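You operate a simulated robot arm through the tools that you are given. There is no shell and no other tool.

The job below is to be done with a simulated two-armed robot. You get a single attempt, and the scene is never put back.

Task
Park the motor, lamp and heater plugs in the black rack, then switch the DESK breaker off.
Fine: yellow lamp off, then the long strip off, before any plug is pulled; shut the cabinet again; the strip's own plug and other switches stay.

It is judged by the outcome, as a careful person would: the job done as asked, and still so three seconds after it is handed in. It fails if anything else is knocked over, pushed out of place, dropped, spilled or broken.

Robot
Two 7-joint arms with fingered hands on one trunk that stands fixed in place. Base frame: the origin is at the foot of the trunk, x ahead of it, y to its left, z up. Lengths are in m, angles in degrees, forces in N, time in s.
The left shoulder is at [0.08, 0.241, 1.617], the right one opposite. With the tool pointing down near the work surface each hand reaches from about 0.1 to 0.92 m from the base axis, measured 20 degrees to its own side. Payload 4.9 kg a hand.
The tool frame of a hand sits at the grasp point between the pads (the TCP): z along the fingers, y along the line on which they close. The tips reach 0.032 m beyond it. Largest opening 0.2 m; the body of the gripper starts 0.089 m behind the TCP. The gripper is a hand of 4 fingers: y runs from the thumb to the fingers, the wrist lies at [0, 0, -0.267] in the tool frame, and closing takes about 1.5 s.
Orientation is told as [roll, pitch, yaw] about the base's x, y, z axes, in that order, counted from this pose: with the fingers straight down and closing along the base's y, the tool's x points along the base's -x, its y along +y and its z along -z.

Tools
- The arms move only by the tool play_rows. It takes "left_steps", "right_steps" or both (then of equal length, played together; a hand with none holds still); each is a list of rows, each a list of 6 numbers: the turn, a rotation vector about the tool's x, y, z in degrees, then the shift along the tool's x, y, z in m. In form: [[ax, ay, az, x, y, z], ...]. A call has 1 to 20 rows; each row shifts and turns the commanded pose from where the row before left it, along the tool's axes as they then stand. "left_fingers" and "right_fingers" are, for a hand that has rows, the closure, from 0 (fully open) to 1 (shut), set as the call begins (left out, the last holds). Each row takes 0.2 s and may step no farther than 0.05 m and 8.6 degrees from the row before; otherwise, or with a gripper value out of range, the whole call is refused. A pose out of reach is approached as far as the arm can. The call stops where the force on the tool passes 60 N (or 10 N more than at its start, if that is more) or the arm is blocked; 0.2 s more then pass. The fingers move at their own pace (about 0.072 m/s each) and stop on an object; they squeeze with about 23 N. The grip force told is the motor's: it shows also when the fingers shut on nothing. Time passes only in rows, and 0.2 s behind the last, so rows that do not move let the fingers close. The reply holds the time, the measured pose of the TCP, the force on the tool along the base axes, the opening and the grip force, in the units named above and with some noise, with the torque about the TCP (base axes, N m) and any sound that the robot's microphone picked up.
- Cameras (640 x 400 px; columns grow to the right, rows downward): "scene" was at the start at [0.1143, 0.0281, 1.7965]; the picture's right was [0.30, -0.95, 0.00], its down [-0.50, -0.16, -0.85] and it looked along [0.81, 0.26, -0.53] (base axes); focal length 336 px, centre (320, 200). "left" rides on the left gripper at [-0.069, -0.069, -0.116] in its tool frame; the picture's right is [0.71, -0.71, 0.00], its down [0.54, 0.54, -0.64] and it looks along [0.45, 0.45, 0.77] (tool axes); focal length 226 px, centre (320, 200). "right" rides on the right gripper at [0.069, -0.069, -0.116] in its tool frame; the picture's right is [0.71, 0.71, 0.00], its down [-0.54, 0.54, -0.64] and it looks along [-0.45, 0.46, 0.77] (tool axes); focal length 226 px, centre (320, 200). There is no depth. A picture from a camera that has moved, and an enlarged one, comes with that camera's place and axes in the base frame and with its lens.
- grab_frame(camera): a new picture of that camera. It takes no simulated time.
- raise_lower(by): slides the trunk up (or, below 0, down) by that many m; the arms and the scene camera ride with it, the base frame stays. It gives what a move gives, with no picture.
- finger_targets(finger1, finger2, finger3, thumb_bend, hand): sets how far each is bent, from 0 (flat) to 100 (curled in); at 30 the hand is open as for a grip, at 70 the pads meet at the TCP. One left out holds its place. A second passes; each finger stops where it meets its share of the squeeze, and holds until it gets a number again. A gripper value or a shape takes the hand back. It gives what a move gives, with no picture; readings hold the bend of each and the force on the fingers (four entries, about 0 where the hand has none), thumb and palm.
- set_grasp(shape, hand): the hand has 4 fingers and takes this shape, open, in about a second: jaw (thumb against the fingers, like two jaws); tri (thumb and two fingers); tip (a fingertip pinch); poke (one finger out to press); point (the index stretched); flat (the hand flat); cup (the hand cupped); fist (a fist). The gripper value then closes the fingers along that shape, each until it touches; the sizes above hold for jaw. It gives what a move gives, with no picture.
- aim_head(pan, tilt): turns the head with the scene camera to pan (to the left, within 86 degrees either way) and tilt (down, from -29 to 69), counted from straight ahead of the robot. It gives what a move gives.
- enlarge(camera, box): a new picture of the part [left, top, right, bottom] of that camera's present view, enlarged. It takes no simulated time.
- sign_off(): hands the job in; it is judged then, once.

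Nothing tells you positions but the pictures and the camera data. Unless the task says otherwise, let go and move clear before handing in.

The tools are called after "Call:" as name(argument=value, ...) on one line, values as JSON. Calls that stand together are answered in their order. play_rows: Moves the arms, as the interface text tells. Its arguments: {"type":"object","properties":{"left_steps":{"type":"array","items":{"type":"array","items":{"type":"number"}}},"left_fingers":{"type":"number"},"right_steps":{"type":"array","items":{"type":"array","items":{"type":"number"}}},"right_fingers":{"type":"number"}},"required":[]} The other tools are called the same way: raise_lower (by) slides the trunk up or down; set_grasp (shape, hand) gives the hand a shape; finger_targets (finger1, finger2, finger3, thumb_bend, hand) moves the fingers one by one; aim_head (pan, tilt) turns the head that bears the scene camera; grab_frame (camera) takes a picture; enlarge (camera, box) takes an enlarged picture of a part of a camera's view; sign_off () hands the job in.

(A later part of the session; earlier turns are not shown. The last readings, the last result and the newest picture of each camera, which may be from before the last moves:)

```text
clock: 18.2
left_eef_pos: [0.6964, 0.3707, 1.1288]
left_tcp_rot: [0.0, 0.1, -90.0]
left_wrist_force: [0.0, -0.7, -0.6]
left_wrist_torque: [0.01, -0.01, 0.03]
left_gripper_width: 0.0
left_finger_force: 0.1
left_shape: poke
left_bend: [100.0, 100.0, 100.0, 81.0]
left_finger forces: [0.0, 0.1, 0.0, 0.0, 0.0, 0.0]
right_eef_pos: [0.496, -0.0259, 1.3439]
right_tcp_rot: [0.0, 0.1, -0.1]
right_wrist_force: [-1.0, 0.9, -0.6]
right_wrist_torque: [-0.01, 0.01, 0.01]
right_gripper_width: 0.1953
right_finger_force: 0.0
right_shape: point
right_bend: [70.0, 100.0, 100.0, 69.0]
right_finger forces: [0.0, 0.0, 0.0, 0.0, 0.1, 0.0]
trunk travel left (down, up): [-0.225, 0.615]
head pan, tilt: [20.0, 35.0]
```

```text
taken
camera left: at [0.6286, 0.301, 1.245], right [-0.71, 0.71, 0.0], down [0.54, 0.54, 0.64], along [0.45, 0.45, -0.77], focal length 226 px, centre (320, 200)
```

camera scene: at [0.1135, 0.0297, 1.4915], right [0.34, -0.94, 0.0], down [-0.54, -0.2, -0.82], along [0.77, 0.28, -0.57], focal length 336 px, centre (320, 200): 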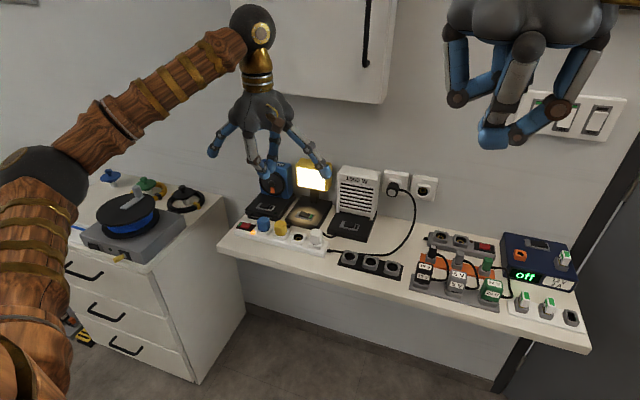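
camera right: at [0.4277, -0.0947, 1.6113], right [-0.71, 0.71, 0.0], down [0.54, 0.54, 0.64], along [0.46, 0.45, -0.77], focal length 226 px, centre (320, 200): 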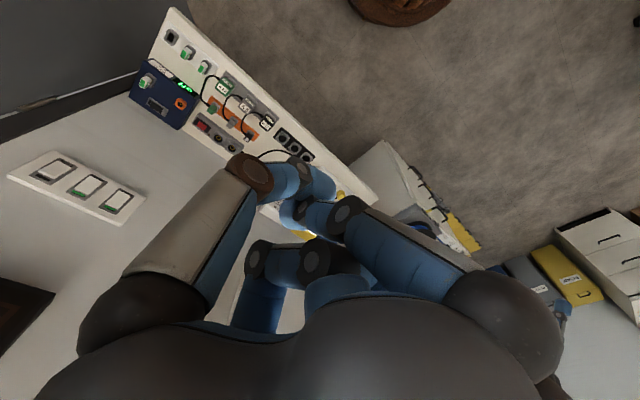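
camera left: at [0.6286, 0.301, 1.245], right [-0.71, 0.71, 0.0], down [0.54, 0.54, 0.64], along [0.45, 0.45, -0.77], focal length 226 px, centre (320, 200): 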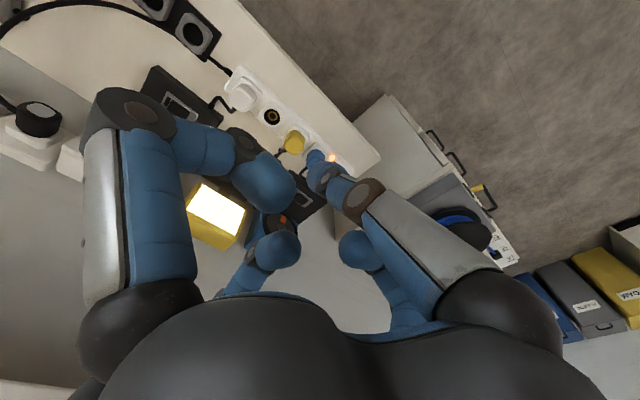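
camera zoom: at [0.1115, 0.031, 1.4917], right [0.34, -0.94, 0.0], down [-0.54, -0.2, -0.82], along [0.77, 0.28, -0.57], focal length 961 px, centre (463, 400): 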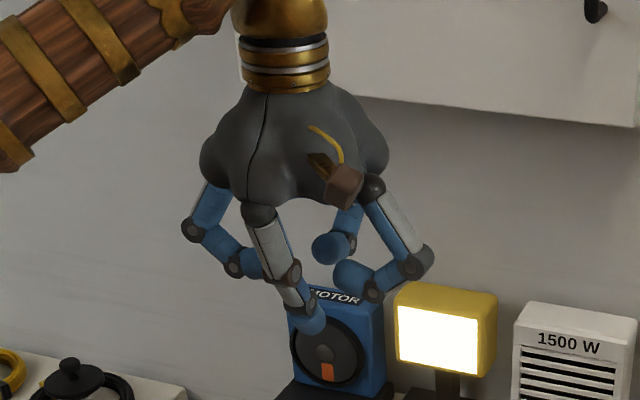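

Call:
enlarge(camera="scene", box=[246, 148, 294, 178])

Call:
enlarge(camera="left", box=[272, 130, 352, 180])

```text
13.33 times, centred on (270, 163) of scene
camera zoom: at [0.1115, 0.031, 1.4917], right [0.34, -0.94, 0.0], down [-0.54, -0.2, -0.82], along [0.77, 0.28, -0.57], focal length 4486 px, centre (987, 693)
```

zoom: 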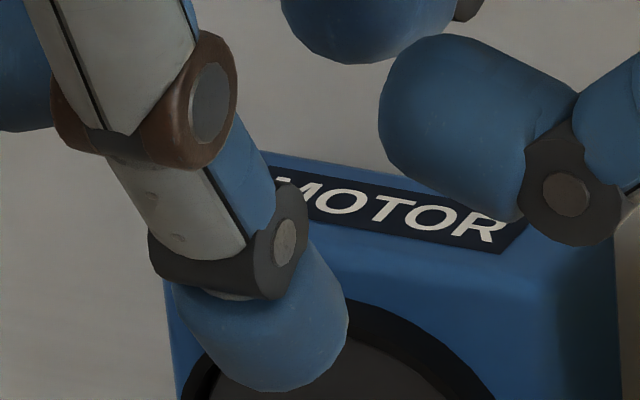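

```text
8.00 times, centred on (312, 155) of left
camera zoom: at [0.6286, 0.301, 1.245], right [-0.71, 0.71, 0.0], down [0.54, 0.54, 0.64], along [0.45, 0.45, -0.77], focal length 1808 px, centre (384, 560)
```

zoom: 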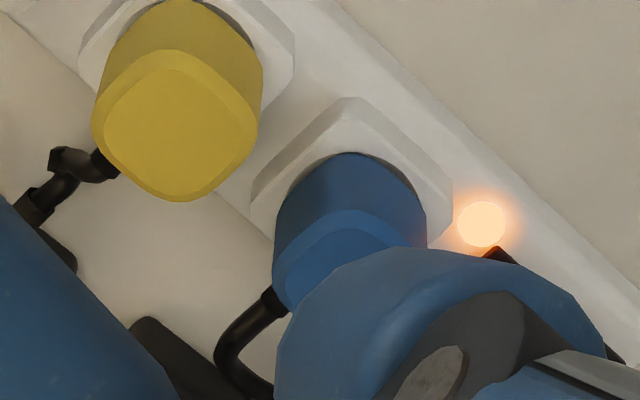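

The poke fingertip sits on the tool axis about 0.034 m beyond the TCP, but its curled finger 2 would be too close to the lamp head. I'll instead keep fingers 1 and 3 curled and bring finger 2 and the thumb together at 70.

Call:
finger_targets(hand="left", finger1=100, finger2=70, finger3=100, thumb_bend=70)

Call:
enlarge(camera="scene", box=[190, 60, 350, 200])

Call:
grab_frame(camera="left")

```text
clock: 19.2
left_eef_pos: [0.6958, 0.3695, 1.1279]
left_tcp_rot: [0.0, 0.0, -89.9]
left_wrist_force: [-1.4, -0.6, 0.3]
left_wrist_torque: [-0.01, -0.02, -0.02]
left_gripper_width: 0.0137
left_finger_force: 0.1
left_shape: fingers
left_bend: [93.0, 79.0, 94.0, 69.0]
left_finger forces: [0.0, 0.0, 0.0, 0.0, 0.0, 0.0]
right_eef_pos: [0.4958, -0.0273, 1.344]
right_tcp_rot: [0.0, 0.0, -0.1]
right_wrist_force: [0.3, -1.1, 0.4]
right_wrist_torque: [-0.02, -0.03, 0.02]
right_gripper_width: 0.1955
right_finger_force: 0.1
right_shape: point
right_bend: [70.0, 100.0, 100.0, 69.0]
right_finger forces: [0.0, 0.1, 0.0, 0.1, 0.0, 0.0]
trunk travel left (down, up): [-0.225, 0.615]
head pan, tilt: [20.0, 35.0]
```

```text
2.86 times, centred on (270, 130) of scene
camera zoom: at [0.1116, 0.031, 1.4916], right [0.34, -0.94, 0.0], down [-0.54, -0.2, -0.82], along [0.77, 0.28, -0.57], focal length 961 px, centre (463, 400)
```

zoom: 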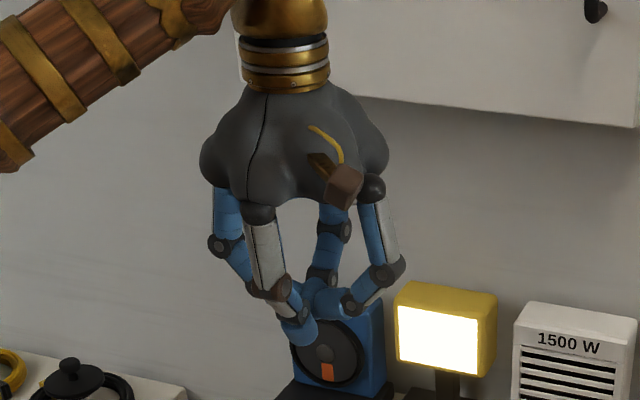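

```text
taken
camera left: at [0.6286, 0.301, 1.245], right [-0.71, 0.71, 0.0], down [0.54, 0.54, 0.64], along [0.45, 0.45, -0.77], focal length 226 px, centre (320, 200)
```

left: 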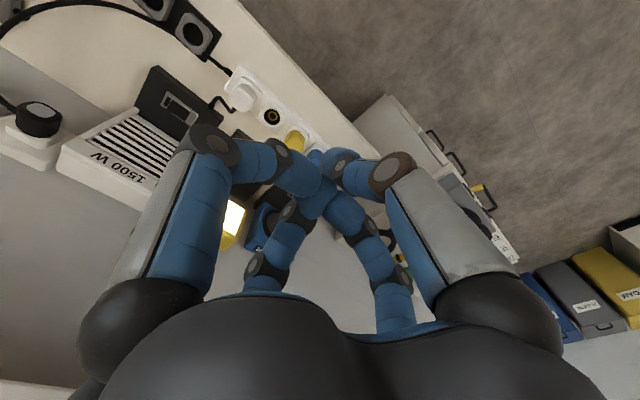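

The fingers interlocked with the thumb tip protruding lowest, backed by the others, which makes a compact poker. I'll measure that tip precisely.

Call:
enlarge(camera="scene", box=[246, 148, 294, 178])

Call:
enlarge(camera="left", box=[272, 130, 368, 190])

```text
13.33 times, centred on (270, 163) of scene
camera zoom: at [0.1116, 0.031, 1.4916], right [0.34, -0.94, 0.0], down [-0.54, -0.2, -0.82], along [0.77, 0.28, -0.57], focal length 4486 px, centre (987, 693)
```

zoom: 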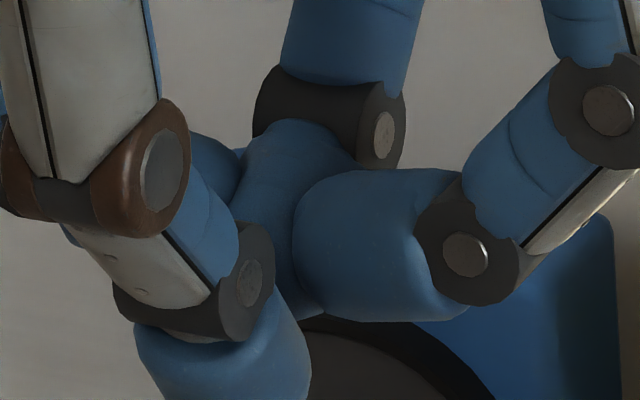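

```text
6.67 times, centred on (320, 160) of left
camera zoom: at [0.6286, 0.301, 1.245], right [-0.71, 0.71, 0.0], down [0.54, 0.54, 0.64], along [0.45, 0.45, -0.77], focal length 1507 px, centre (320, 467)
```

zoom: 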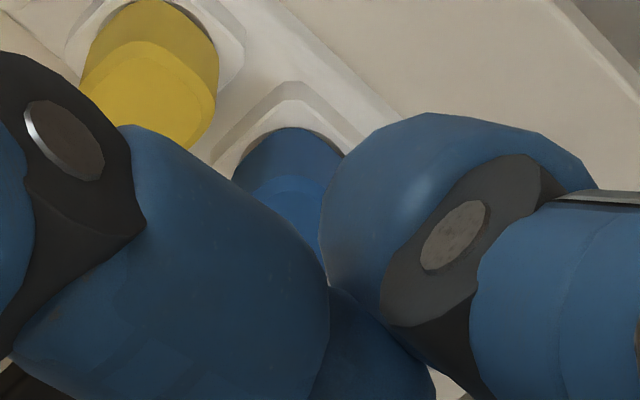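

The thumb tip sits at about tool (0, -0.015, 0.031). I'll yaw the hand by +20° and tilt it 43° so it reaches the lamp rocker from the robot's side without touching the lamp head or plugs.

Call:
play_rows(left_steps=[[0, 0, -6.6667, 0, 0, 0], [0, 0, -6.6667, 0, 0, 0], [0, 0, -6.6667, 0, 0, 0], [-7.16667, 0, 0, 0, 0, 0], [-7.16667, 0, 0, 0, 0, 0], [-7.16667, 0, 0, 0, 0, 0], [-7.16667, 0, 0, 0, 0, 0], [-7.16667, 0, 0, 0, 0, 0], [-7.16667, 0, 0, 0, 0, 0]])

Call:
grab_frame(camera="scene")

Call:
grab_frame(camera="left")

```text
clock: 21.2
left_eef_pos: [0.6984, 0.3682, 1.1281]
left_tcp_rot: [43.2, -0.2, -69.8]
left_wrist_force: [-0.2, 0.9, 0.6]
left_wrist_torque: [0.02, 0.01, 0.02]
left_gripper_width: 0.0171
left_finger_force: 0.1
left_shape: fingers
left_bend: [98.0, 70.0, 98.0, 70.0]
left_finger forces: [0.0, 0.1, 0.0, 0.0, 0.0, 0.0]
right_eef_pos: [0.4965, -0.026, 1.3442]
right_tcp_rot: [0.0, -0.1, -0.2]
right_wrist_force: [-0.2, 0.2, -0.6]
right_wrist_torque: [-0.01, 0.0, -0.01]
right_gripper_width: 0.1953
right_finger_force: 0.1
right_shape: point
right_bend: [70.0, 100.0, 100.0, 69.0]
right_finger forces: [0.0, 0.1, 0.1, 0.1, 0.1, 0.1]
trunk travel left (down, up): [-0.225, 0.615]
head pan, tilt: [20.0, 35.0]
```

```text
taken
camera scene: at [0.1115, 0.0312, 1.4917], right [0.34, -0.94, 0.0], down [-0.54, -0.2, -0.82], along [0.77, 0.28, -0.57], focal length 336 px, centre (320, 200)
```

scene: 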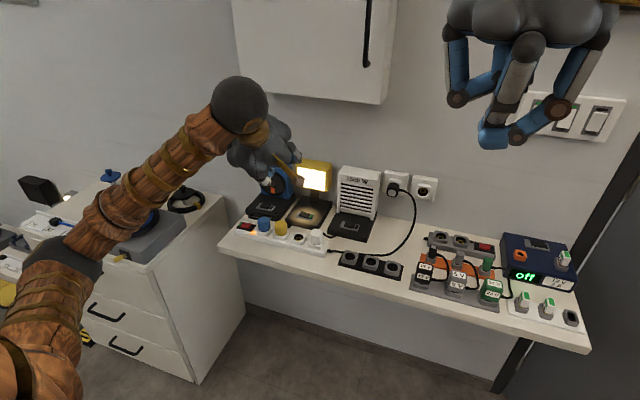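

```text
taken
camera left: at [0.6014, 0.2582, 1.1656], right [-0.73, 0.49, -0.48], down [-0.23, 0.49, 0.84], along [0.65, 0.72, -0.25], focal length 226 px, centre (320, 200)
```

left: 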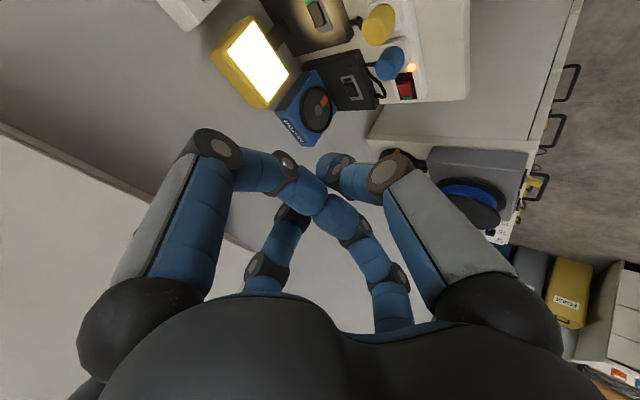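

Orientation is right. I'll move to the pre-press pose about 5 cm short of the lamp rocker and check.

Call:
play_rows(left_steps=[[0, 0, 0, -0.0102, -0.0066, 0.0439], [0, 0, 0, -0.0102, -0.0066, 0.0439], [0, 0, 0, -0.0102, -0.0066, 0.0439], [0, 0, 0, -0.0102, -0.0066, 0.0439], [0, 0, 0, -0.0102, -0.0066, 0.0439], [0, 0, 0, -0.0102, -0.0066, 0.0439]])

Call:
enlarge(camera="scene", box=[220, 130, 380, 260])

Call:
grab_frame(camera="left")

Call:
grab_frame(camera="right")

```text
clock: 22.6
left_eef_pos: [0.8596, 0.3625, 0.9069]
left_tcp_rot: [43.0, 0.0, -70.1]
left_wrist_force: [0.1, 0.4, 0.6]
left_wrist_torque: [-0.01, -0.01, -0.01]
left_gripper_width: 0.0169
left_finger_force: 0.1
left_shape: fingers
left_bend: [98.0, 70.0, 98.0, 70.0]
left_finger forces: [0.1, 0.0, 0.0, 0.0, 0.0, 0.1]
right_eef_pos: [0.4976, -0.027, 1.3443]
right_tcp_rot: [0.1, 0.0, -0.1]
right_wrist_force: [-0.9, 0.8, -0.5]
right_wrist_torque: [-0.01, 0.04, -0.02]
right_gripper_width: 0.1955
right_finger_force: 0.1
right_shape: point
right_bend: [70.0, 100.0, 100.0, 69.0]
right_finger forces: [0.0, 0.0, 0.1, 0.1, 0.1, 0.0]
trunk travel left (down, up): [-0.225, 0.615]
head pan, tilt: [20.0, 35.0]
```

```text
3.08 times, centred on (300, 195) of scene
camera zoom: at [0.1128, 0.0306, 1.4916], right [0.34, -0.94, 0.0], down [-0.54, -0.2, -0.82], along [0.77, 0.28, -0.57], focal length 1035 px, centre (382, 215)
```

zoom: 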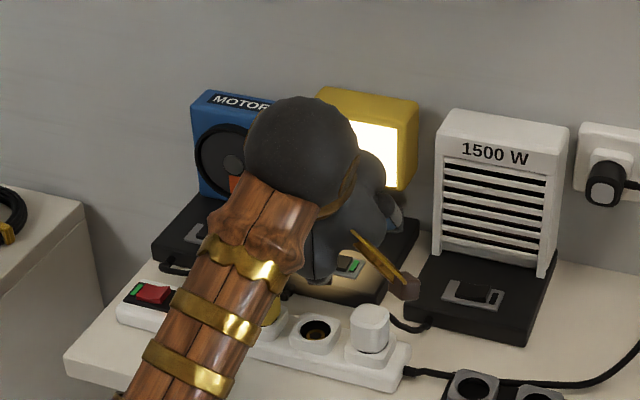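

```text
taken
camera left: at [0.763, 0.253, 0.9449], right [-0.73, 0.49, -0.48], down [-0.22, 0.49, 0.84], along [0.65, 0.72, -0.25], focal length 226 px, centre (320, 200)
```

left: 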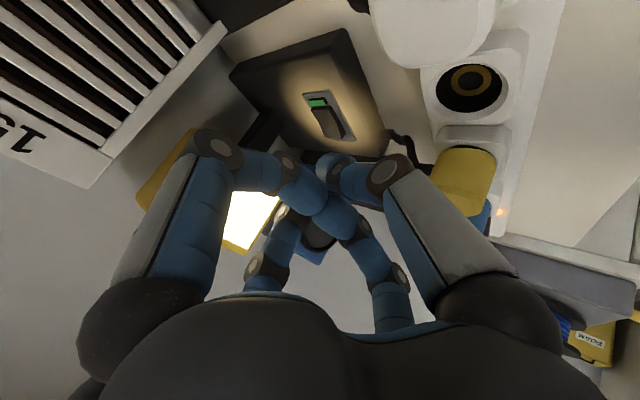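

```text
taken
camera right: at [0.429, -0.0951, 1.4608], right [-0.71, 0.71, 0.0], down [0.54, 0.54, 0.64], along [0.45, 0.45, -0.77], focal length 226 px, centre (320, 200)
```

right: 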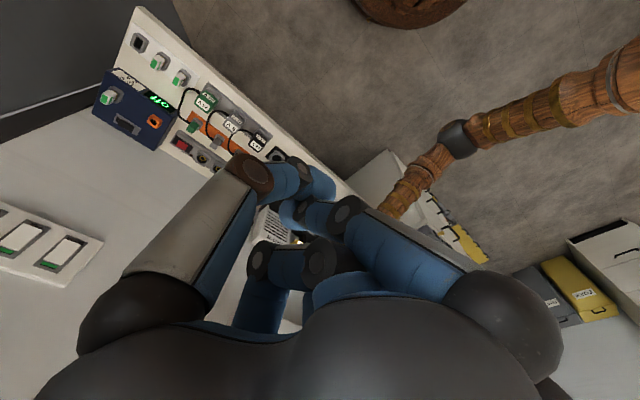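

Call:
enlarge(camera="left", box=[280, 80, 392, 200])

Call:
enlarge(camera="scene", box=[290, 190, 330, 220])

```text
3.33 times, centred on (336, 140) of left
camera zoom: at [0.763, 0.253, 0.9449], right [-0.73, 0.49, -0.48], down [-0.22, 0.49, 0.84], along [0.65, 0.72, -0.25], focal length 754 px, centre (267, 400)
```

zoom: 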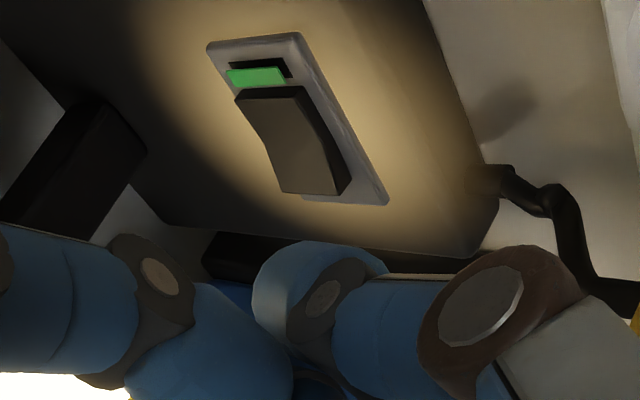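

```text
13.33 times, centred on (310, 205) of scene
camera zoom: at [0.1128, 0.0306, 1.4916], right [0.34, -0.94, 0.0], down [-0.54, -0.2, -0.82], along [0.77, 0.28, -0.57], focal length 4486 px, centre (453, 133)
```

zoom: 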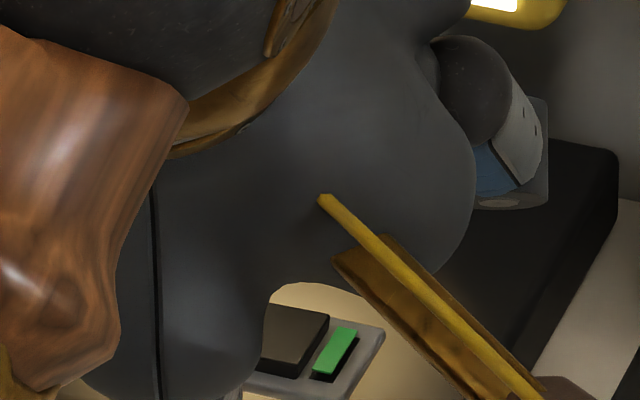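

The tip will land about where the raised end of the lamp rocker is. I'll advance most of the way, then press in small steps.

Call:
play_rows(left_steps=[[0, 0, 0, 0.003, 0, 0.02], [0, 0, 0, 0, 0, 0.015], [0, 0, 0, 0, 0, 0.006], [0, 0, 0, 0, 0, 0.004]])

Call:
enlarge(camera="left", box=[260, 80, 388, 200])

```text
clock: 23.6
left_eef_pos: [0.89, 0.3758, 0.8749]
left_tcp_rot: [42.9, 0.0, -70.0]
left_wrist_force: [-0.3, 0.2, 0.4]
left_wrist_torque: [0.02, 0.0, 0.02]
left_gripper_width: 0.0171
left_finger_force: 0.0
left_shape: fingers
left_bend: [98.0, 70.0, 98.0, 70.0]
left_finger forces: [0.0, 0.0, 0.0, 0.0, 0.1, 0.1]
right_eef_pos: [0.4975, -0.0266, 1.3445]
right_tcp_rot: [0.0, 0.0, -0.1]
right_wrist_force: [0.7, 1.0, 0.0]
right_wrist_torque: [0.02, 0.03, -0.01]
right_gripper_width: 0.1952
right_finger_force: 0.1
right_shape: point
right_bend: [70.0, 100.0, 100.0, 69.0]
right_finger forces: [0.0, 0.0, 0.2, 0.0, 0.0, 0.0]
trunk travel left (down, up): [-0.225, 0.615]
head pan, tilt: [20.0, 35.0]
```

```text
3.33 times, centred on (324, 140) of left
camera zoom: at [0.7927, 0.266, 0.912], right [-0.73, 0.49, -0.48], down [-0.22, 0.49, 0.84], along [0.65, 0.72, -0.25], focal length 754 px, centre (307, 400)
```

zoom: 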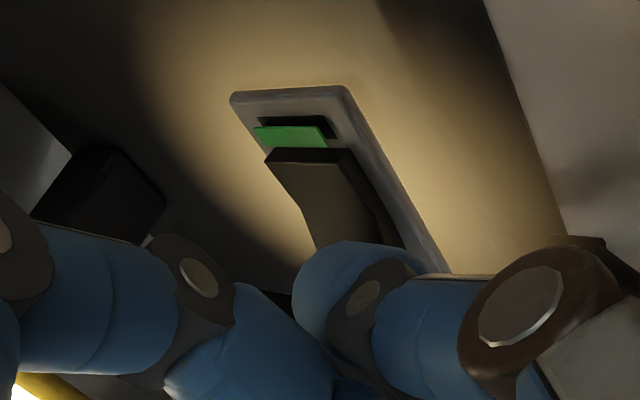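

The tip is right over the raised end. Now I'll press straight down in small steps.

Call:
play_rows(left_steps=[[0, 0, 0, 0, -0.002, 0.0022], [0, 0, 0, 0, -0.002, 0.0022], [0, 0, 0, 0, -0.002, 0.0022]])

Call:
enlarge(camera="left", box=[260, 80, 388, 200])

```text
clock: 24.4
left_eef_pos: [0.8895, 0.3751, 0.8652]
left_tcp_rot: [43.1, 0.0, -69.9]
left_wrist_force: [-0.6, -0.4, 1.2]
left_wrist_torque: [0.02, -0.02, 0.01]
left_gripper_width: 0.0161
left_finger_force: 1.1
left_shape: fingers
left_bend: [98.0, 70.0, 98.0, 70.0]
left_finger forces: [0.0, 0.0, 0.0, 0.0, 2.0, 0.0]
right_eef_pos: [0.4959, -0.0271, 1.3444]
right_tcp_rot: [0.0, 0.0, -0.1]
right_wrist_force: [0.7, 0.6, -0.2]
right_wrist_torque: [-0.01, -0.02, 0.01]
right_gripper_width: 0.1952
right_finger_force: 0.2
right_shape: point
right_bend: [70.0, 100.0, 100.0, 69.0]
right_finger forces: [0.1, 0.0, 0.0, 0.0, 0.0, 0.0]
trunk travel left (down, up): [-0.225, 0.615]
head pan, tilt: [20.0, 35.0]
```

```text
3.33 times, centred on (324, 140) of left
camera zoom: at [0.7918, 0.2663, 0.9038], right [-0.73, 0.49, -0.48], down [-0.23, 0.49, 0.84], along [0.65, 0.72, -0.25], focal length 754 px, centre (307, 400)
```

zoom: 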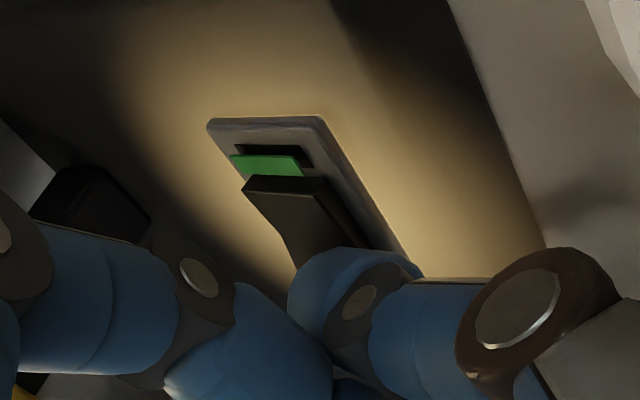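

Contact force on the thumb is now about 2 N. I'll keep pressing down in small steps.

Call:
play_rows(left_steps=[[0, 0, 0, 0, -0.002, 0.0022], [0, 0, 0, 0, -0.002, 0.0022]])

Call:
enlarge(camera="left", box=[260, 80, 388, 200])

```text
clock: 25.0
left_eef_pos: [0.8895, 0.3756, 0.8614]
left_tcp_rot: [43.0, 0.0, -70.0]
left_wrist_force: [-1.8, -0.2, 5.9]
left_wrist_torque: [-0.01, 0.01, 0.01]
left_gripper_width: 0.0141
left_finger_force: 4.3
left_shape: fingers
left_bend: [98.0, 70.0, 98.0, 71.0]
left_finger forces: [0.1, 0.0, 0.0, 0.0, 8.2, 0.1]
right_eef_pos: [0.4946, -0.0269, 1.3445]
right_tcp_rot: [-0.1, 0.0, -0.1]
right_wrist_force: [0.4, -0.4, -0.4]
right_wrist_torque: [-0.03, 0.04, -0.03]
right_gripper_width: 0.1952
right_finger_force: 0.0
right_shape: point
right_bend: [70.0, 100.0, 100.0, 69.0]
right_finger forces: [0.0, 0.0, 0.0, 0.1, 0.0, 0.0]
trunk travel left (down, up): [-0.225, 0.615]
head pan, tilt: [20.0, 35.0]
heard: click
```

```text
3.33 times, centred on (324, 140) of left
camera zoom: at [0.7918, 0.2662, 0.8994], right [-0.73, 0.49, -0.48], down [-0.23, 0.49, 0.84], along [0.65, 0.72, -0.25], focal length 754 px, centre (307, 400)
```

zoom: 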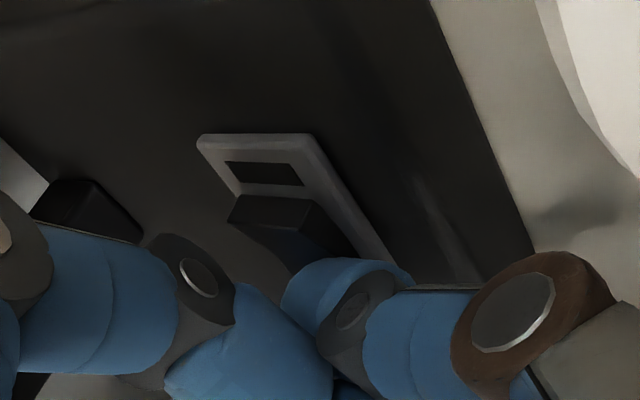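

The lamp clicked off. I'll back away, then turn the hand for the strip's red rocker.

Call:
play_rows(left_steps=[[0, 0, 0, 0, 0.007, -0.0073], [0, 0, 0, 0, 0.007, -0.0073], [0, 0, 0, 0, 0, -0.04], [0, 0, 0, 0, 0, -0.045], [0, 0, 0, 0, 0, -0.045], [0, -5.115, 5.4825, 0, 0, 0], [0, -5.115, 5.4825, 0, 0, 0], [0, -5.115, 5.4825, 0, 0, 0], [0, -5.115, 5.4825, 0, 0, 0]])

Call:
grab_frame(camera="scene")

Call:
grab_frame(camera="left")

```text
clock: 27.0
left_eef_pos: [0.8079, 0.3473, 0.9747]
left_tcp_rot: [43.0, 0.0, -100.1]
left_wrist_force: [-0.2, -0.5, 0.6]
left_wrist_torque: [-0.04, 0.02, 0.0]
left_gripper_width: 0.0168
left_finger_force: 0.0
left_shape: fingers
left_bend: [98.0, 70.0, 98.0, 70.0]
left_finger forces: [0.1, 0.1, 0.1, 0.0, 0.1, 0.0]
right_eef_pos: [0.4956, -0.0265, 1.3451]
right_tcp_rot: [0.0, 0.0, -0.1]
right_wrist_force: [0.2, -0.1, -0.2]
right_wrist_torque: [-0.03, 0.03, -0.02]
right_gripper_width: 0.1952
right_finger_force: 0.1
right_shape: point
right_bend: [70.0, 100.0, 100.0, 69.0]
right_finger forces: [0.1, 0.0, 0.1, 0.0, 0.0, 0.0]
trunk travel left (down, up): [-0.225, 0.615]
head pan, tilt: [20.0, 35.0]
```

```text
taken
camera scene: at [0.1119, 0.0317, 1.4916], right [0.34, -0.94, 0.0], down [-0.54, -0.2, -0.82], along [0.77, 0.28, -0.57], focal length 336 px, centre (320, 200)
```

scene: 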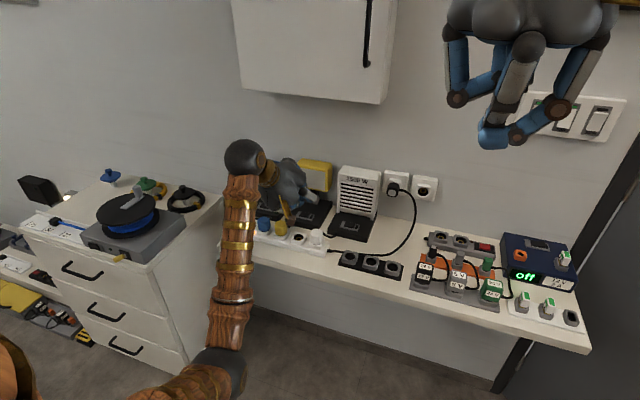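

```text
taken
camera left: at [0.6681, 0.3006, 1.0127], right [-0.39, 0.79, -0.48], down [0.05, 0.54, 0.84], along [0.92, 0.3, -0.25], focal length 226 px, centre (320, 200)
```

left: 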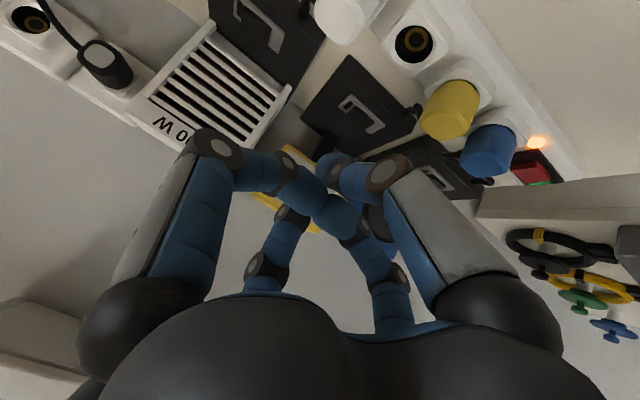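

Now I'll move sideways to above the strip's red rocker and check the alignment before pressing.

Call:
play_rows(left_steps=[[0, 0, 0, 0.0386, -0.0106, -0.0099], [0, 0, 0, 0.0386, -0.0106, -0.0099], [0, 0, 0, 0.0386, -0.0106, -0.0099], [0, 0, 0, 0.0386, -0.0106, -0.0099], [0, 0, 0, 0, -0.017, 0.0183], [0, 0, 0, 0, -0.017, 0.0183]])

Call:
grab_frame(camera="left")

Call:
enlarge(camera="scene", box=[180, 120, 340, 270])

Call:
enlarge(camera="left", box=[260, 100, 440, 220])

```text
clock: 28.4
left_eef_pos: [0.7763, 0.5097, 0.925]
left_tcp_rot: [43.1, 0.1, -99.9]
left_wrist_force: [-0.2, -0.6, 0.2]
left_wrist_torque: [0.03, -0.02, -0.03]
left_gripper_width: 0.017
left_finger_force: 0.1
left_shape: fingers
left_bend: [98.0, 70.0, 98.0, 70.0]
left_finger forces: [0.0, 0.1, 0.0, 0.1, 0.0, 0.0]
right_eef_pos: [0.4955, -0.0271, 1.3458]
right_tcp_rot: [0.1, 0.0, -0.1]
right_wrist_force: [0.6, 0.2, -0.2]
right_wrist_torque: [-0.03, 0.0, -0.01]
right_gripper_width: 0.1956
right_finger_force: 0.1
right_shape: point
right_bend: [70.0, 100.0, 100.0, 69.0]
right_finger forces: [0.0, 0.1, 0.0, 0.0, 0.0, 0.0]
trunk travel left (down, up): [-0.225, 0.615]
head pan, tilt: [20.0, 35.0]
```

```text
taken
camera left: at [0.6377, 0.463, 0.9628], right [-0.39, 0.79, -0.48], down [0.05, 0.54, 0.84], along [0.92, 0.3, -0.25], focal length 226 px, centre (320, 200)
```

left: 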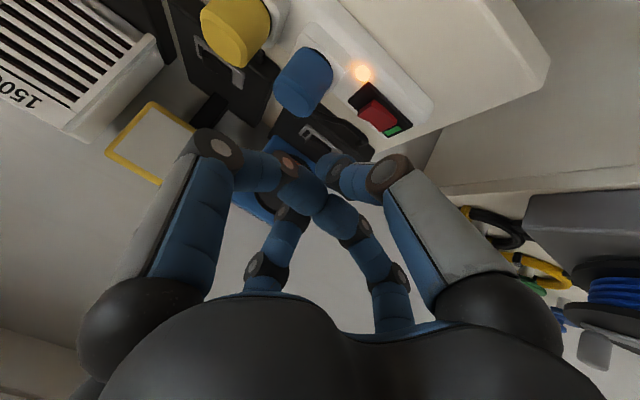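

```text
2.67 times, centred on (260, 195) of scene
camera zoom: at [0.1117, 0.0314, 1.4917], right [0.34, -0.94, 0.0], down [-0.54, -0.2, -0.82], along [0.77, 0.28, -0.57], focal length 897 px, centre (480, 213)
```

zoom: 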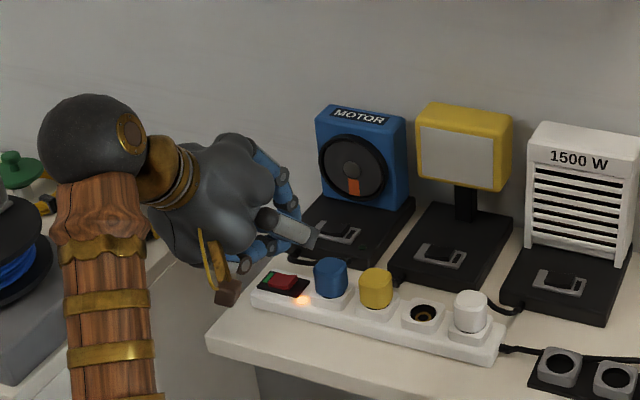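

```text
3.33 times, centred on (350, 160) of left
camera zoom: at [0.6377, 0.463, 0.9628], right [-0.39, 0.79, -0.48], down [0.05, 0.54, 0.84], along [0.92, 0.3, -0.25], focal length 754 px, centre (220, 333)
```

zoom: 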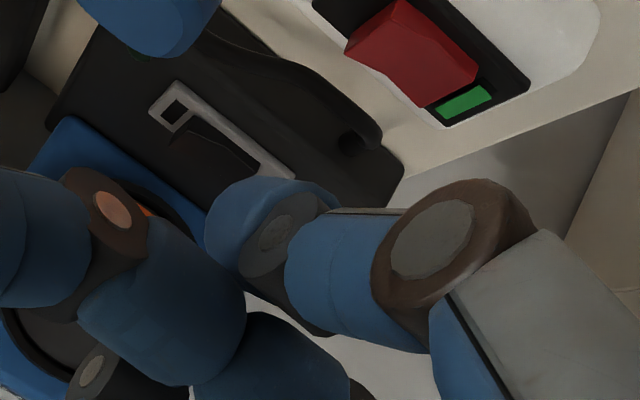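

The tip is aligned with the raised end of the red rocker. I'll descend and press gently.

Call:
play_rows(left_steps=[[0, 0, 0, 0.0025, -0.0136, 0.0146], [0, 0, 0, 0, -0.0136, 0.0146], [0, 0, 0, 0, -0.0034, 0.0037], [0, 0, 0, 0, -0.002, 0.0022], [0, 0, 0, 0, -0.002, 0.0022]])

Call:
enlarge(camera="left", box=[260, 100, 440, 220])

Call:
enlarge(camera="scene", box=[220, 180, 316, 250])

```text
clock: 29.6
left_eef_pos: [0.7765, 0.5094, 0.8759]
left_tcp_rot: [43.0, 0.0, -100.0]
left_wrist_force: [0.1, 0.0, -0.4]
left_wrist_torque: [0.04, 0.0, 0.0]
left_gripper_width: 0.0173
left_finger_force: 0.1
left_shape: fingers
left_bend: [98.0, 70.0, 98.0, 70.0]
left_finger forces: [0.0, 0.0, 0.0, 0.1, 0.0, 0.0]
right_eef_pos: [0.4961, -0.0261, 1.3454]
right_tcp_rot: [0.0, 0.0, -0.1]
right_wrist_force: [-0.4, 0.0, 0.0]
right_wrist_torque: [-0.02, -0.02, 0.0]
right_gripper_width: 0.1955
right_finger_force: 0.1
right_shape: point
right_bend: [70.0, 100.0, 100.0, 69.0]
right_finger forces: [0.0, 0.0, 0.0, 0.0, 0.0, 0.0]
trunk travel left (down, up): [-0.225, 0.615]
head pan, tilt: [20.0, 35.0]
```

```text
3.33 times, centred on (350, 160) of left
camera zoom: at [0.638, 0.4641, 0.9136], right [-0.39, 0.79, -0.48], down [0.05, 0.54, 0.84], along [0.92, 0.3, -0.25], focal length 754 px, centre (220, 333)
```

zoom: 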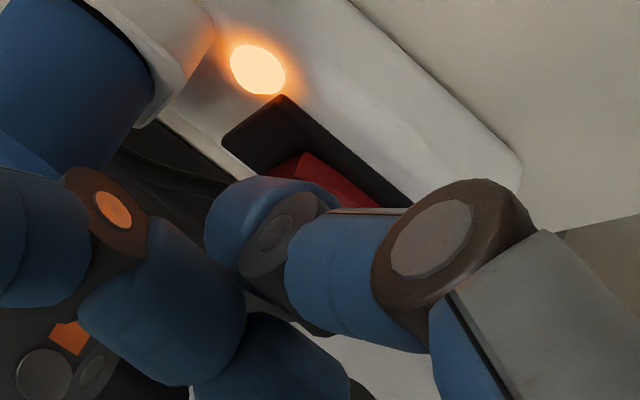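

```text
5.71 times, centred on (268, 215) of scene
camera zoom: at [0.1115, 0.031, 1.4917], right [0.34, -0.94, 0.0], down [-0.54, -0.2, -0.82], along [0.77, 0.28, -0.57], focal length 1922 px, centre (617, 114)
```

zoom: 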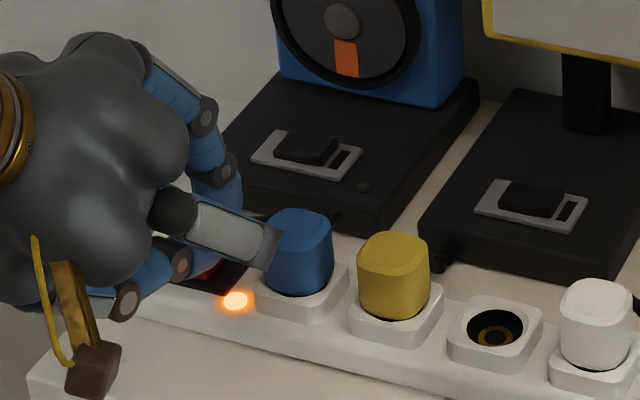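

The tip is just above the raised edge. I'll shift 3 mm further onto the rocker and press down.

Call:
play_rows(left_steps=[[0, 0, 0, 0.003, -0.002, 0.0022], [0, 0, 0, 0, -0.002, 0.0022], [0, 0, 0, 0, -0.002, 0.0022], [0, 0, 0, 0, -0.001, 0.0011]])

Call:
enlarge(camera="left", box=[260, 100, 440, 220])

```text
clock: 30.6
left_eef_pos: [0.7762, 0.513, 0.8656]
left_tcp_rot: [43.1, 0.1, -100.0]
left_wrist_force: [-1.0, 0.8, 0.8]
left_wrist_torque: [0.02, 0.02, -0.03]
left_gripper_width: 0.0164
left_finger_force: 0.8
left_shape: fingers
left_bend: [98.0, 70.0, 98.0, 70.0]
left_finger forces: [0.0, 0.1, 0.0, 0.1, 1.2, 0.0]
right_eef_pos: [0.4951, -0.026, 1.3454]
right_tcp_rot: [0.0, 0.0, -0.1]
right_wrist_force: [-0.1, -0.9, -0.1]
right_wrist_torque: [-0.01, 0.01, 0.0]
right_gripper_width: 0.1954
right_finger_force: 0.1
right_shape: point
right_bend: [70.0, 100.0, 100.0, 69.0]
right_finger forces: [0.0, 0.0, 0.0, 0.0, 0.0, 0.0]
trunk travel left (down, up): [-0.225, 0.615]
head pan, tilt: [20.0, 35.0]
```

```text
3.33 times, centred on (350, 160) of left
camera zoom: at [0.6384, 0.4669, 0.9029], right [-0.39, 0.79, -0.48], down [0.05, 0.54, 0.84], along [0.92, 0.3, -0.25], focal length 754 px, centre (220, 333)
```

zoom: 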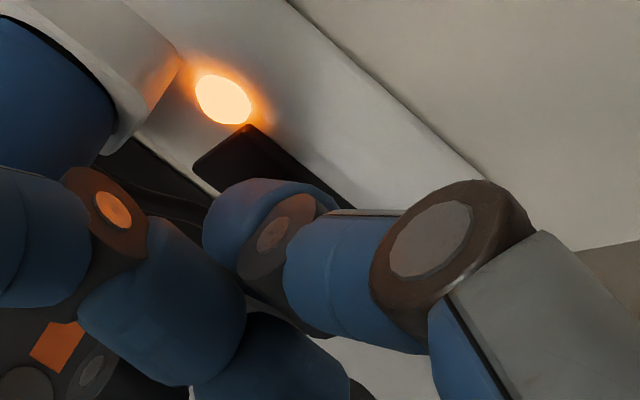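

Contact has begun at about 1.2 N. I'll continue pressing in 3 mm steps.

Call:
play_rows(left_steps=[[0, 0, 0, 0, -0.002, 0.0022], [0, 0, 0, 0, -0.002, 0.0022]])

Call:
enlarge(camera="left", box=[260, 100, 440, 220])

```text
clock: 31.2
left_eef_pos: [0.7778, 0.5109, 0.8595]
left_tcp_rot: [43.1, -0.1, -99.9]
left_wrist_force: [-1.5, 1.0, 4.8]
left_wrist_torque: [0.08, -0.02, 0.01]
left_gripper_width: 0.0149
left_finger_force: 3.2
left_shape: fingers
left_bend: [98.0, 70.0, 98.0, 71.0]
left_finger forces: [0.1, 0.0, 0.0, 0.0, 6.3, 0.1]
right_eef_pos: [0.4952, -0.0271, 1.3446]
right_tcp_rot: [0.0, 0.0, -0.1]
right_wrist_force: [-1.3, 0.3, -0.1]
right_wrist_torque: [0.02, -0.02, -0.03]
right_gripper_width: 0.1953
right_finger_force: 0.1
right_shape: point
right_bend: [70.0, 100.0, 100.0, 69.0]
right_finger forces: [0.0, 0.0, 0.1, 0.1, 0.0, 0.0]
trunk travel left (down, up): [-0.225, 0.615]
head pan, tilt: [20.0, 35.0]
heard: click
```

```text
3.33 times, centred on (350, 160) of left
camera zoom: at [0.6384, 0.4661, 0.8975], right [-0.39, 0.79, -0.48], down [0.05, 0.54, 0.84], along [0.92, 0.3, -0.25], focal length 754 px, centre (220, 333)
```

zoom: 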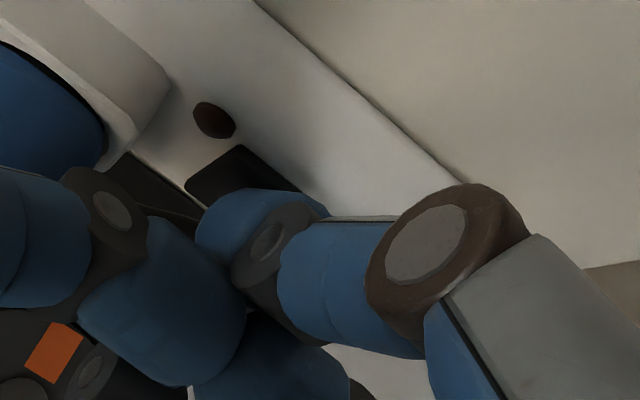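

The strip's indicator went dark with a click, so the strip is off. I'll lift the left hand clear and bring the right hand's camera in to see where the cables leave the plugs.

Call:
play_rows(left_steps=[[0, 0, 0, 0, 0.0136, -0.0146], [0, 0, 0, 0, 0.0273, -0.0293], [0, 0, 0, 0, 0.0273, -0.0293], [0, 0, 0, 0, 0, -0.045], [0, 0, 0, 0, 0, -0.045]], right_steps=[[0, 0, 0, -0.034, 0.024, 0.025], [0, 0, 0, -0.034, 0.024, 0.025], [0, 0, 0, -0.034, 0.024, 0.025], [0, 0, 0, -0.034, 0.024, 0.025], [0, 0, 0, -0.034, 0.024, 0.025]])

Call:
grab_frame(camera="scene")

Call:
grab_frame(camera="right")

```text
clock: 32.4
left_eef_pos: [0.7118, 0.526, 1.0238]
left_tcp_rot: [43.0, -0.1, -100.0]
left_wrist_force: [-0.5, 0.4, -0.6]
left_wrist_torque: [0.01, 0.03, -0.01]
left_gripper_width: 0.0167
left_finger_force: 0.0
left_shape: fingers
left_bend: [98.0, 70.0, 98.0, 70.0]
left_finger forces: [0.0, 0.0, 0.0, 0.0, 0.0, 0.1]
right_eef_pos: [0.6672, 0.0919, 1.2206]
right_tcp_rot: [-0.2, 0.0, -0.1]
right_wrist_force: [0.2, 0.8, -0.6]
right_wrist_torque: [-0.03, 0.02, 0.04]
right_gripper_width: 0.1956
right_finger_force: 0.0
right_shape: point
right_bend: [70.0, 100.0, 100.0, 69.0]
right_finger forces: [0.0, 0.1, 0.0, 0.0, 0.1, 0.0]
trunk travel left (down, up): [-0.225, 0.615]
head pan, tilt: [20.0, 35.0]
```

```text
taken
camera scene: at [0.1117, 0.0326, 1.4916], right [0.34, -0.94, 0.0], down [-0.54, -0.2, -0.82], along [0.77, 0.28, -0.57], focal length 336 px, centre (320, 200)
```

scene: 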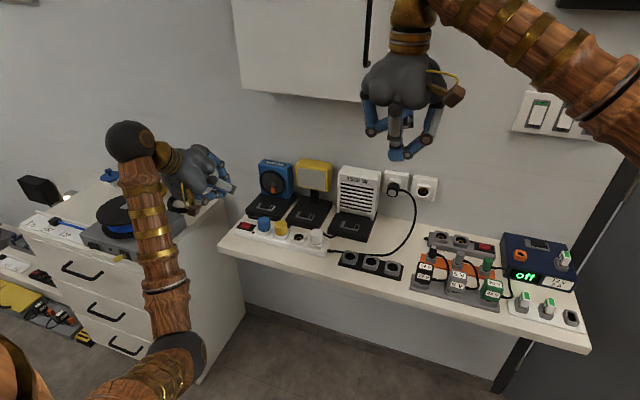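

```text
taken
camera right: at [0.5985, 0.0239, 1.3374], right [-0.71, 0.71, 0.0], down [0.54, 0.54, 0.64], along [0.46, 0.45, -0.77], focal length 226 px, centre (320, 200)
```

right: 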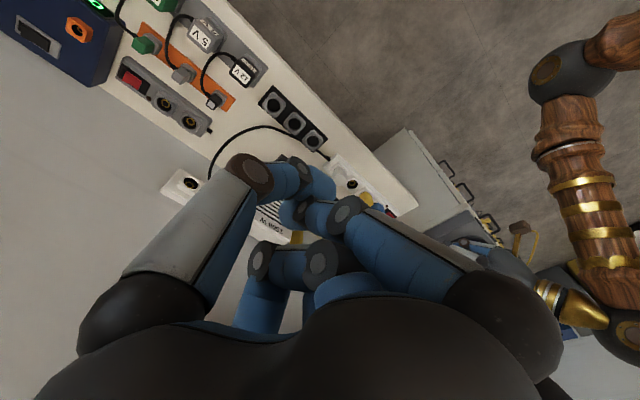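

Call:
enlarge(camera="scene", box=[250, 208, 298, 248])

Call:
enlarge(camera="scene", box=[290, 215, 346, 260])

Call:
set_grasp(shape="flat", hand="right")

Call:
grab_frame(camera="right")

```text
10.00 times, centred on (274, 228) of scene
camera zoom: at [0.1117, 0.0326, 1.4916], right [0.34, -0.94, 0.0], down [-0.54, -0.2, -0.82], along [0.77, 0.28, -0.57], focal length 3364 px, centre (780, -80)
```

zoom: 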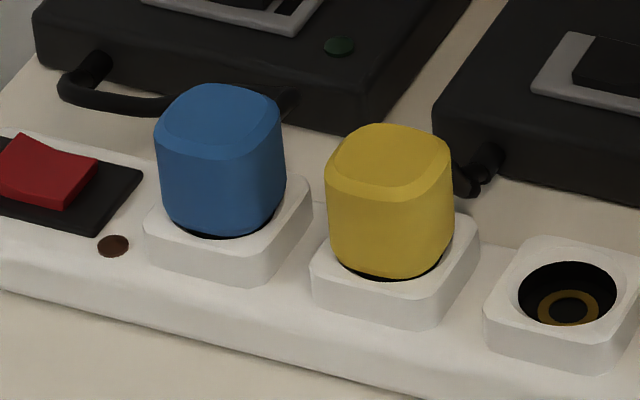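

```text
8.89 times, centred on (318, 238) of scene
camera zoom: at [0.1117, 0.0326, 1.4916], right [0.34, -0.94, 0.0], down [-0.54, -0.2, -0.82], along [0.77, 0.28, -0.57], focal length 2990 px, centre (338, -133)
```

zoom: 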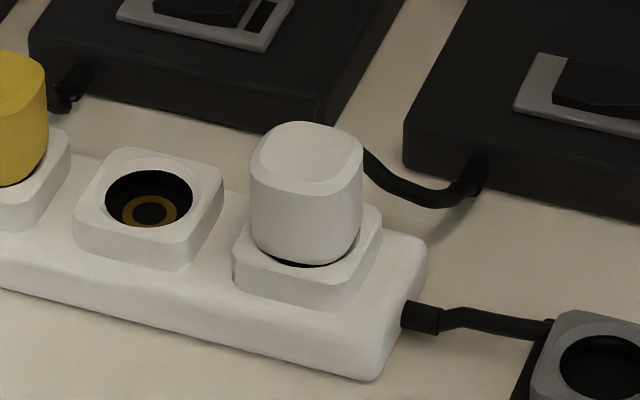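

```text
clock: 33.3
left_eef_pos: [0.7116, 0.5268, 1.0249]
left_tcp_rot: [42.9, 0.0, -100.0]
left_wrist_force: [0.9, 0.0, -0.3]
left_wrist_torque: [0.01, -0.03, -0.02]
left_gripper_width: 0.0171
left_finger_force: 0.1
left_shape: fingers
left_bend: [98.0, 70.0, 98.0, 70.0]
left_finger forces: [0.0, 0.0, 0.1, 0.1, 0.0, 0.0]
right_eef_pos: [0.6658, 0.0903, 1.2199]
right_tcp_rot: [0.0, 0.0, -0.1]
right_wrist_force: [0.6, 0.4, 0.2]
right_wrist_torque: [-0.02, -0.01, 0.02]
right_gripper_width: 0.1955
right_finger_force: 0.0
right_shape: flat
right_bend: [69.0, 100.0, 69.0, 77.0]
right_finger forces: [0.0, 0.0, 0.0, 0.0, 0.0, 0.1]
trunk travel left (down, up): [-0.225, 0.615]
head pan, tilt: [20.0, 35.0]
```

```text
taken
camera right: at [0.5979, 0.0224, 1.3377], right [-0.71, 0.71, 0.0], down [0.54, 0.54, 0.64], along [0.46, 0.45, -0.77], focal length 226 px, centre (320, 200)
```

right: 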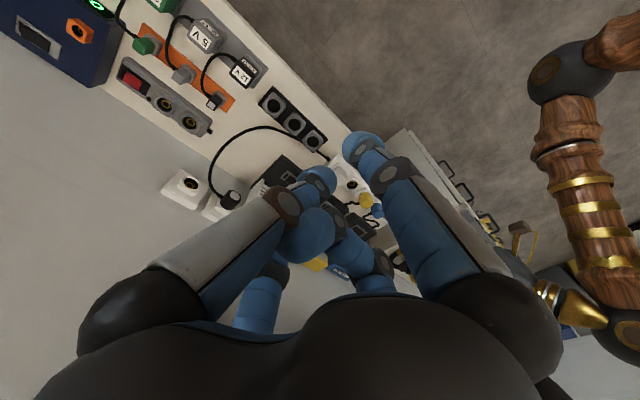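

I'll open the right fingers flat and tilt that hand so its camera looks along +Y at the plugs from the side.

Call:
finger_targets(hand="right", finger1=0, finger2=0, finger3=0, thumb_bend=0)

Call:
play_rows(right_steps=[[-8, 0, 0, 0, 0, 0], [-8, 0, 0, 0, 0, 0], [-8, 0, 0, 0, 0, 0], [-8, 0, 0, 0, 0, 0], [-8, 0, 0, 0, 0, 0]])

Call:
grab_frame(camera="right")

```text
clock: 34.3
left_eef_pos: [0.711, 0.5257, 1.0243]
left_tcp_rot: [43.0, 0.0, -100.1]
left_wrist_force: [-1.1, 0.3, 0.5]
left_wrist_torque: [-0.01, 0.0, 0.01]
left_gripper_width: 0.0168
left_finger_force: 0.1
left_shape: fingers
left_bend: [98.0, 70.0, 98.0, 70.0]
left_finger forces: [0.1, 0.0, 0.0, 0.0, 0.0, 0.0]
right_eef_pos: [0.6662, 0.0911, 1.2213]
right_tcp_rot: [0.0, -0.1, -0.1]
right_wrist_force: [0.6, 0.1, -0.2]
right_wrist_torque: [0.0, -0.01, -0.01]
right_gripper_width: 0.1837
right_finger_force: 0.0
right_shape: fingers
right_bend: [1.0, 1.0, 1.0, 0.0]
right_finger forces: [0.0, 0.0, 0.0, 0.0, 0.0, 0.1]
trunk travel left (down, up): [-0.225, 0.615]
head pan, tilt: [20.0, 35.0]
```

```text
clock: 35.5
left_eef_pos: [0.7127, 0.5251, 1.0249]
left_tcp_rot: [43.0, 0.0, -100.0]
left_wrist_force: [0.0, 0.2, -0.2]
left_wrist_torque: [0.03, 0.04, 0.05]
left_gripper_width: 0.0168
left_finger_force: 0.0
left_shape: fingers
left_bend: [98.0, 70.0, 98.0, 70.0]
left_finger forces: [0.0, 0.0, 0.0, 0.0, 0.1, 0.0]
right_eef_pos: [0.6659, 0.0907, 1.2203]
right_tcp_rot: [40.2, 0.0, -0.1]
right_wrist_force: [0.0, -0.2, 0.1]
right_wrist_torque: [0.0, 0.01, 0.03]
right_gripper_width: 0.184
right_finger_force: 0.0
right_shape: fingers
right_bend: [1.0, 1.0, 1.0, 0.0]
right_finger forces: [0.1, 0.0, 0.1, 0.0, 0.0, 0.0]
trunk travel left (down, up): [-0.225, 0.615]
head pan, tilt: [20.0, 35.0]
```

```text
taken
camera right: at [0.5982, -0.0353, 1.2648], right [-0.71, 0.54, 0.46], down [0.54, 0.0, 0.84], along [0.46, 0.84, -0.29], focal length 226 px, centre (320, 200)
```

right: 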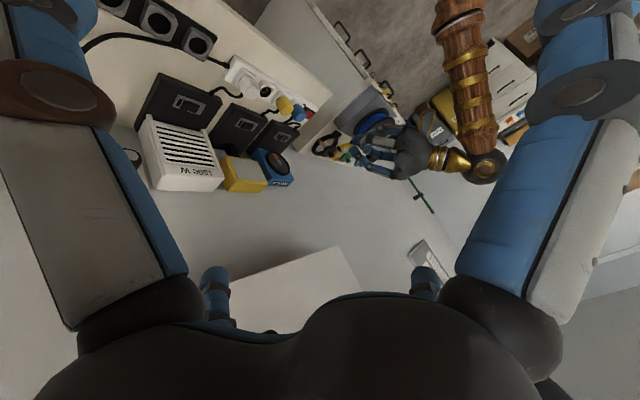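

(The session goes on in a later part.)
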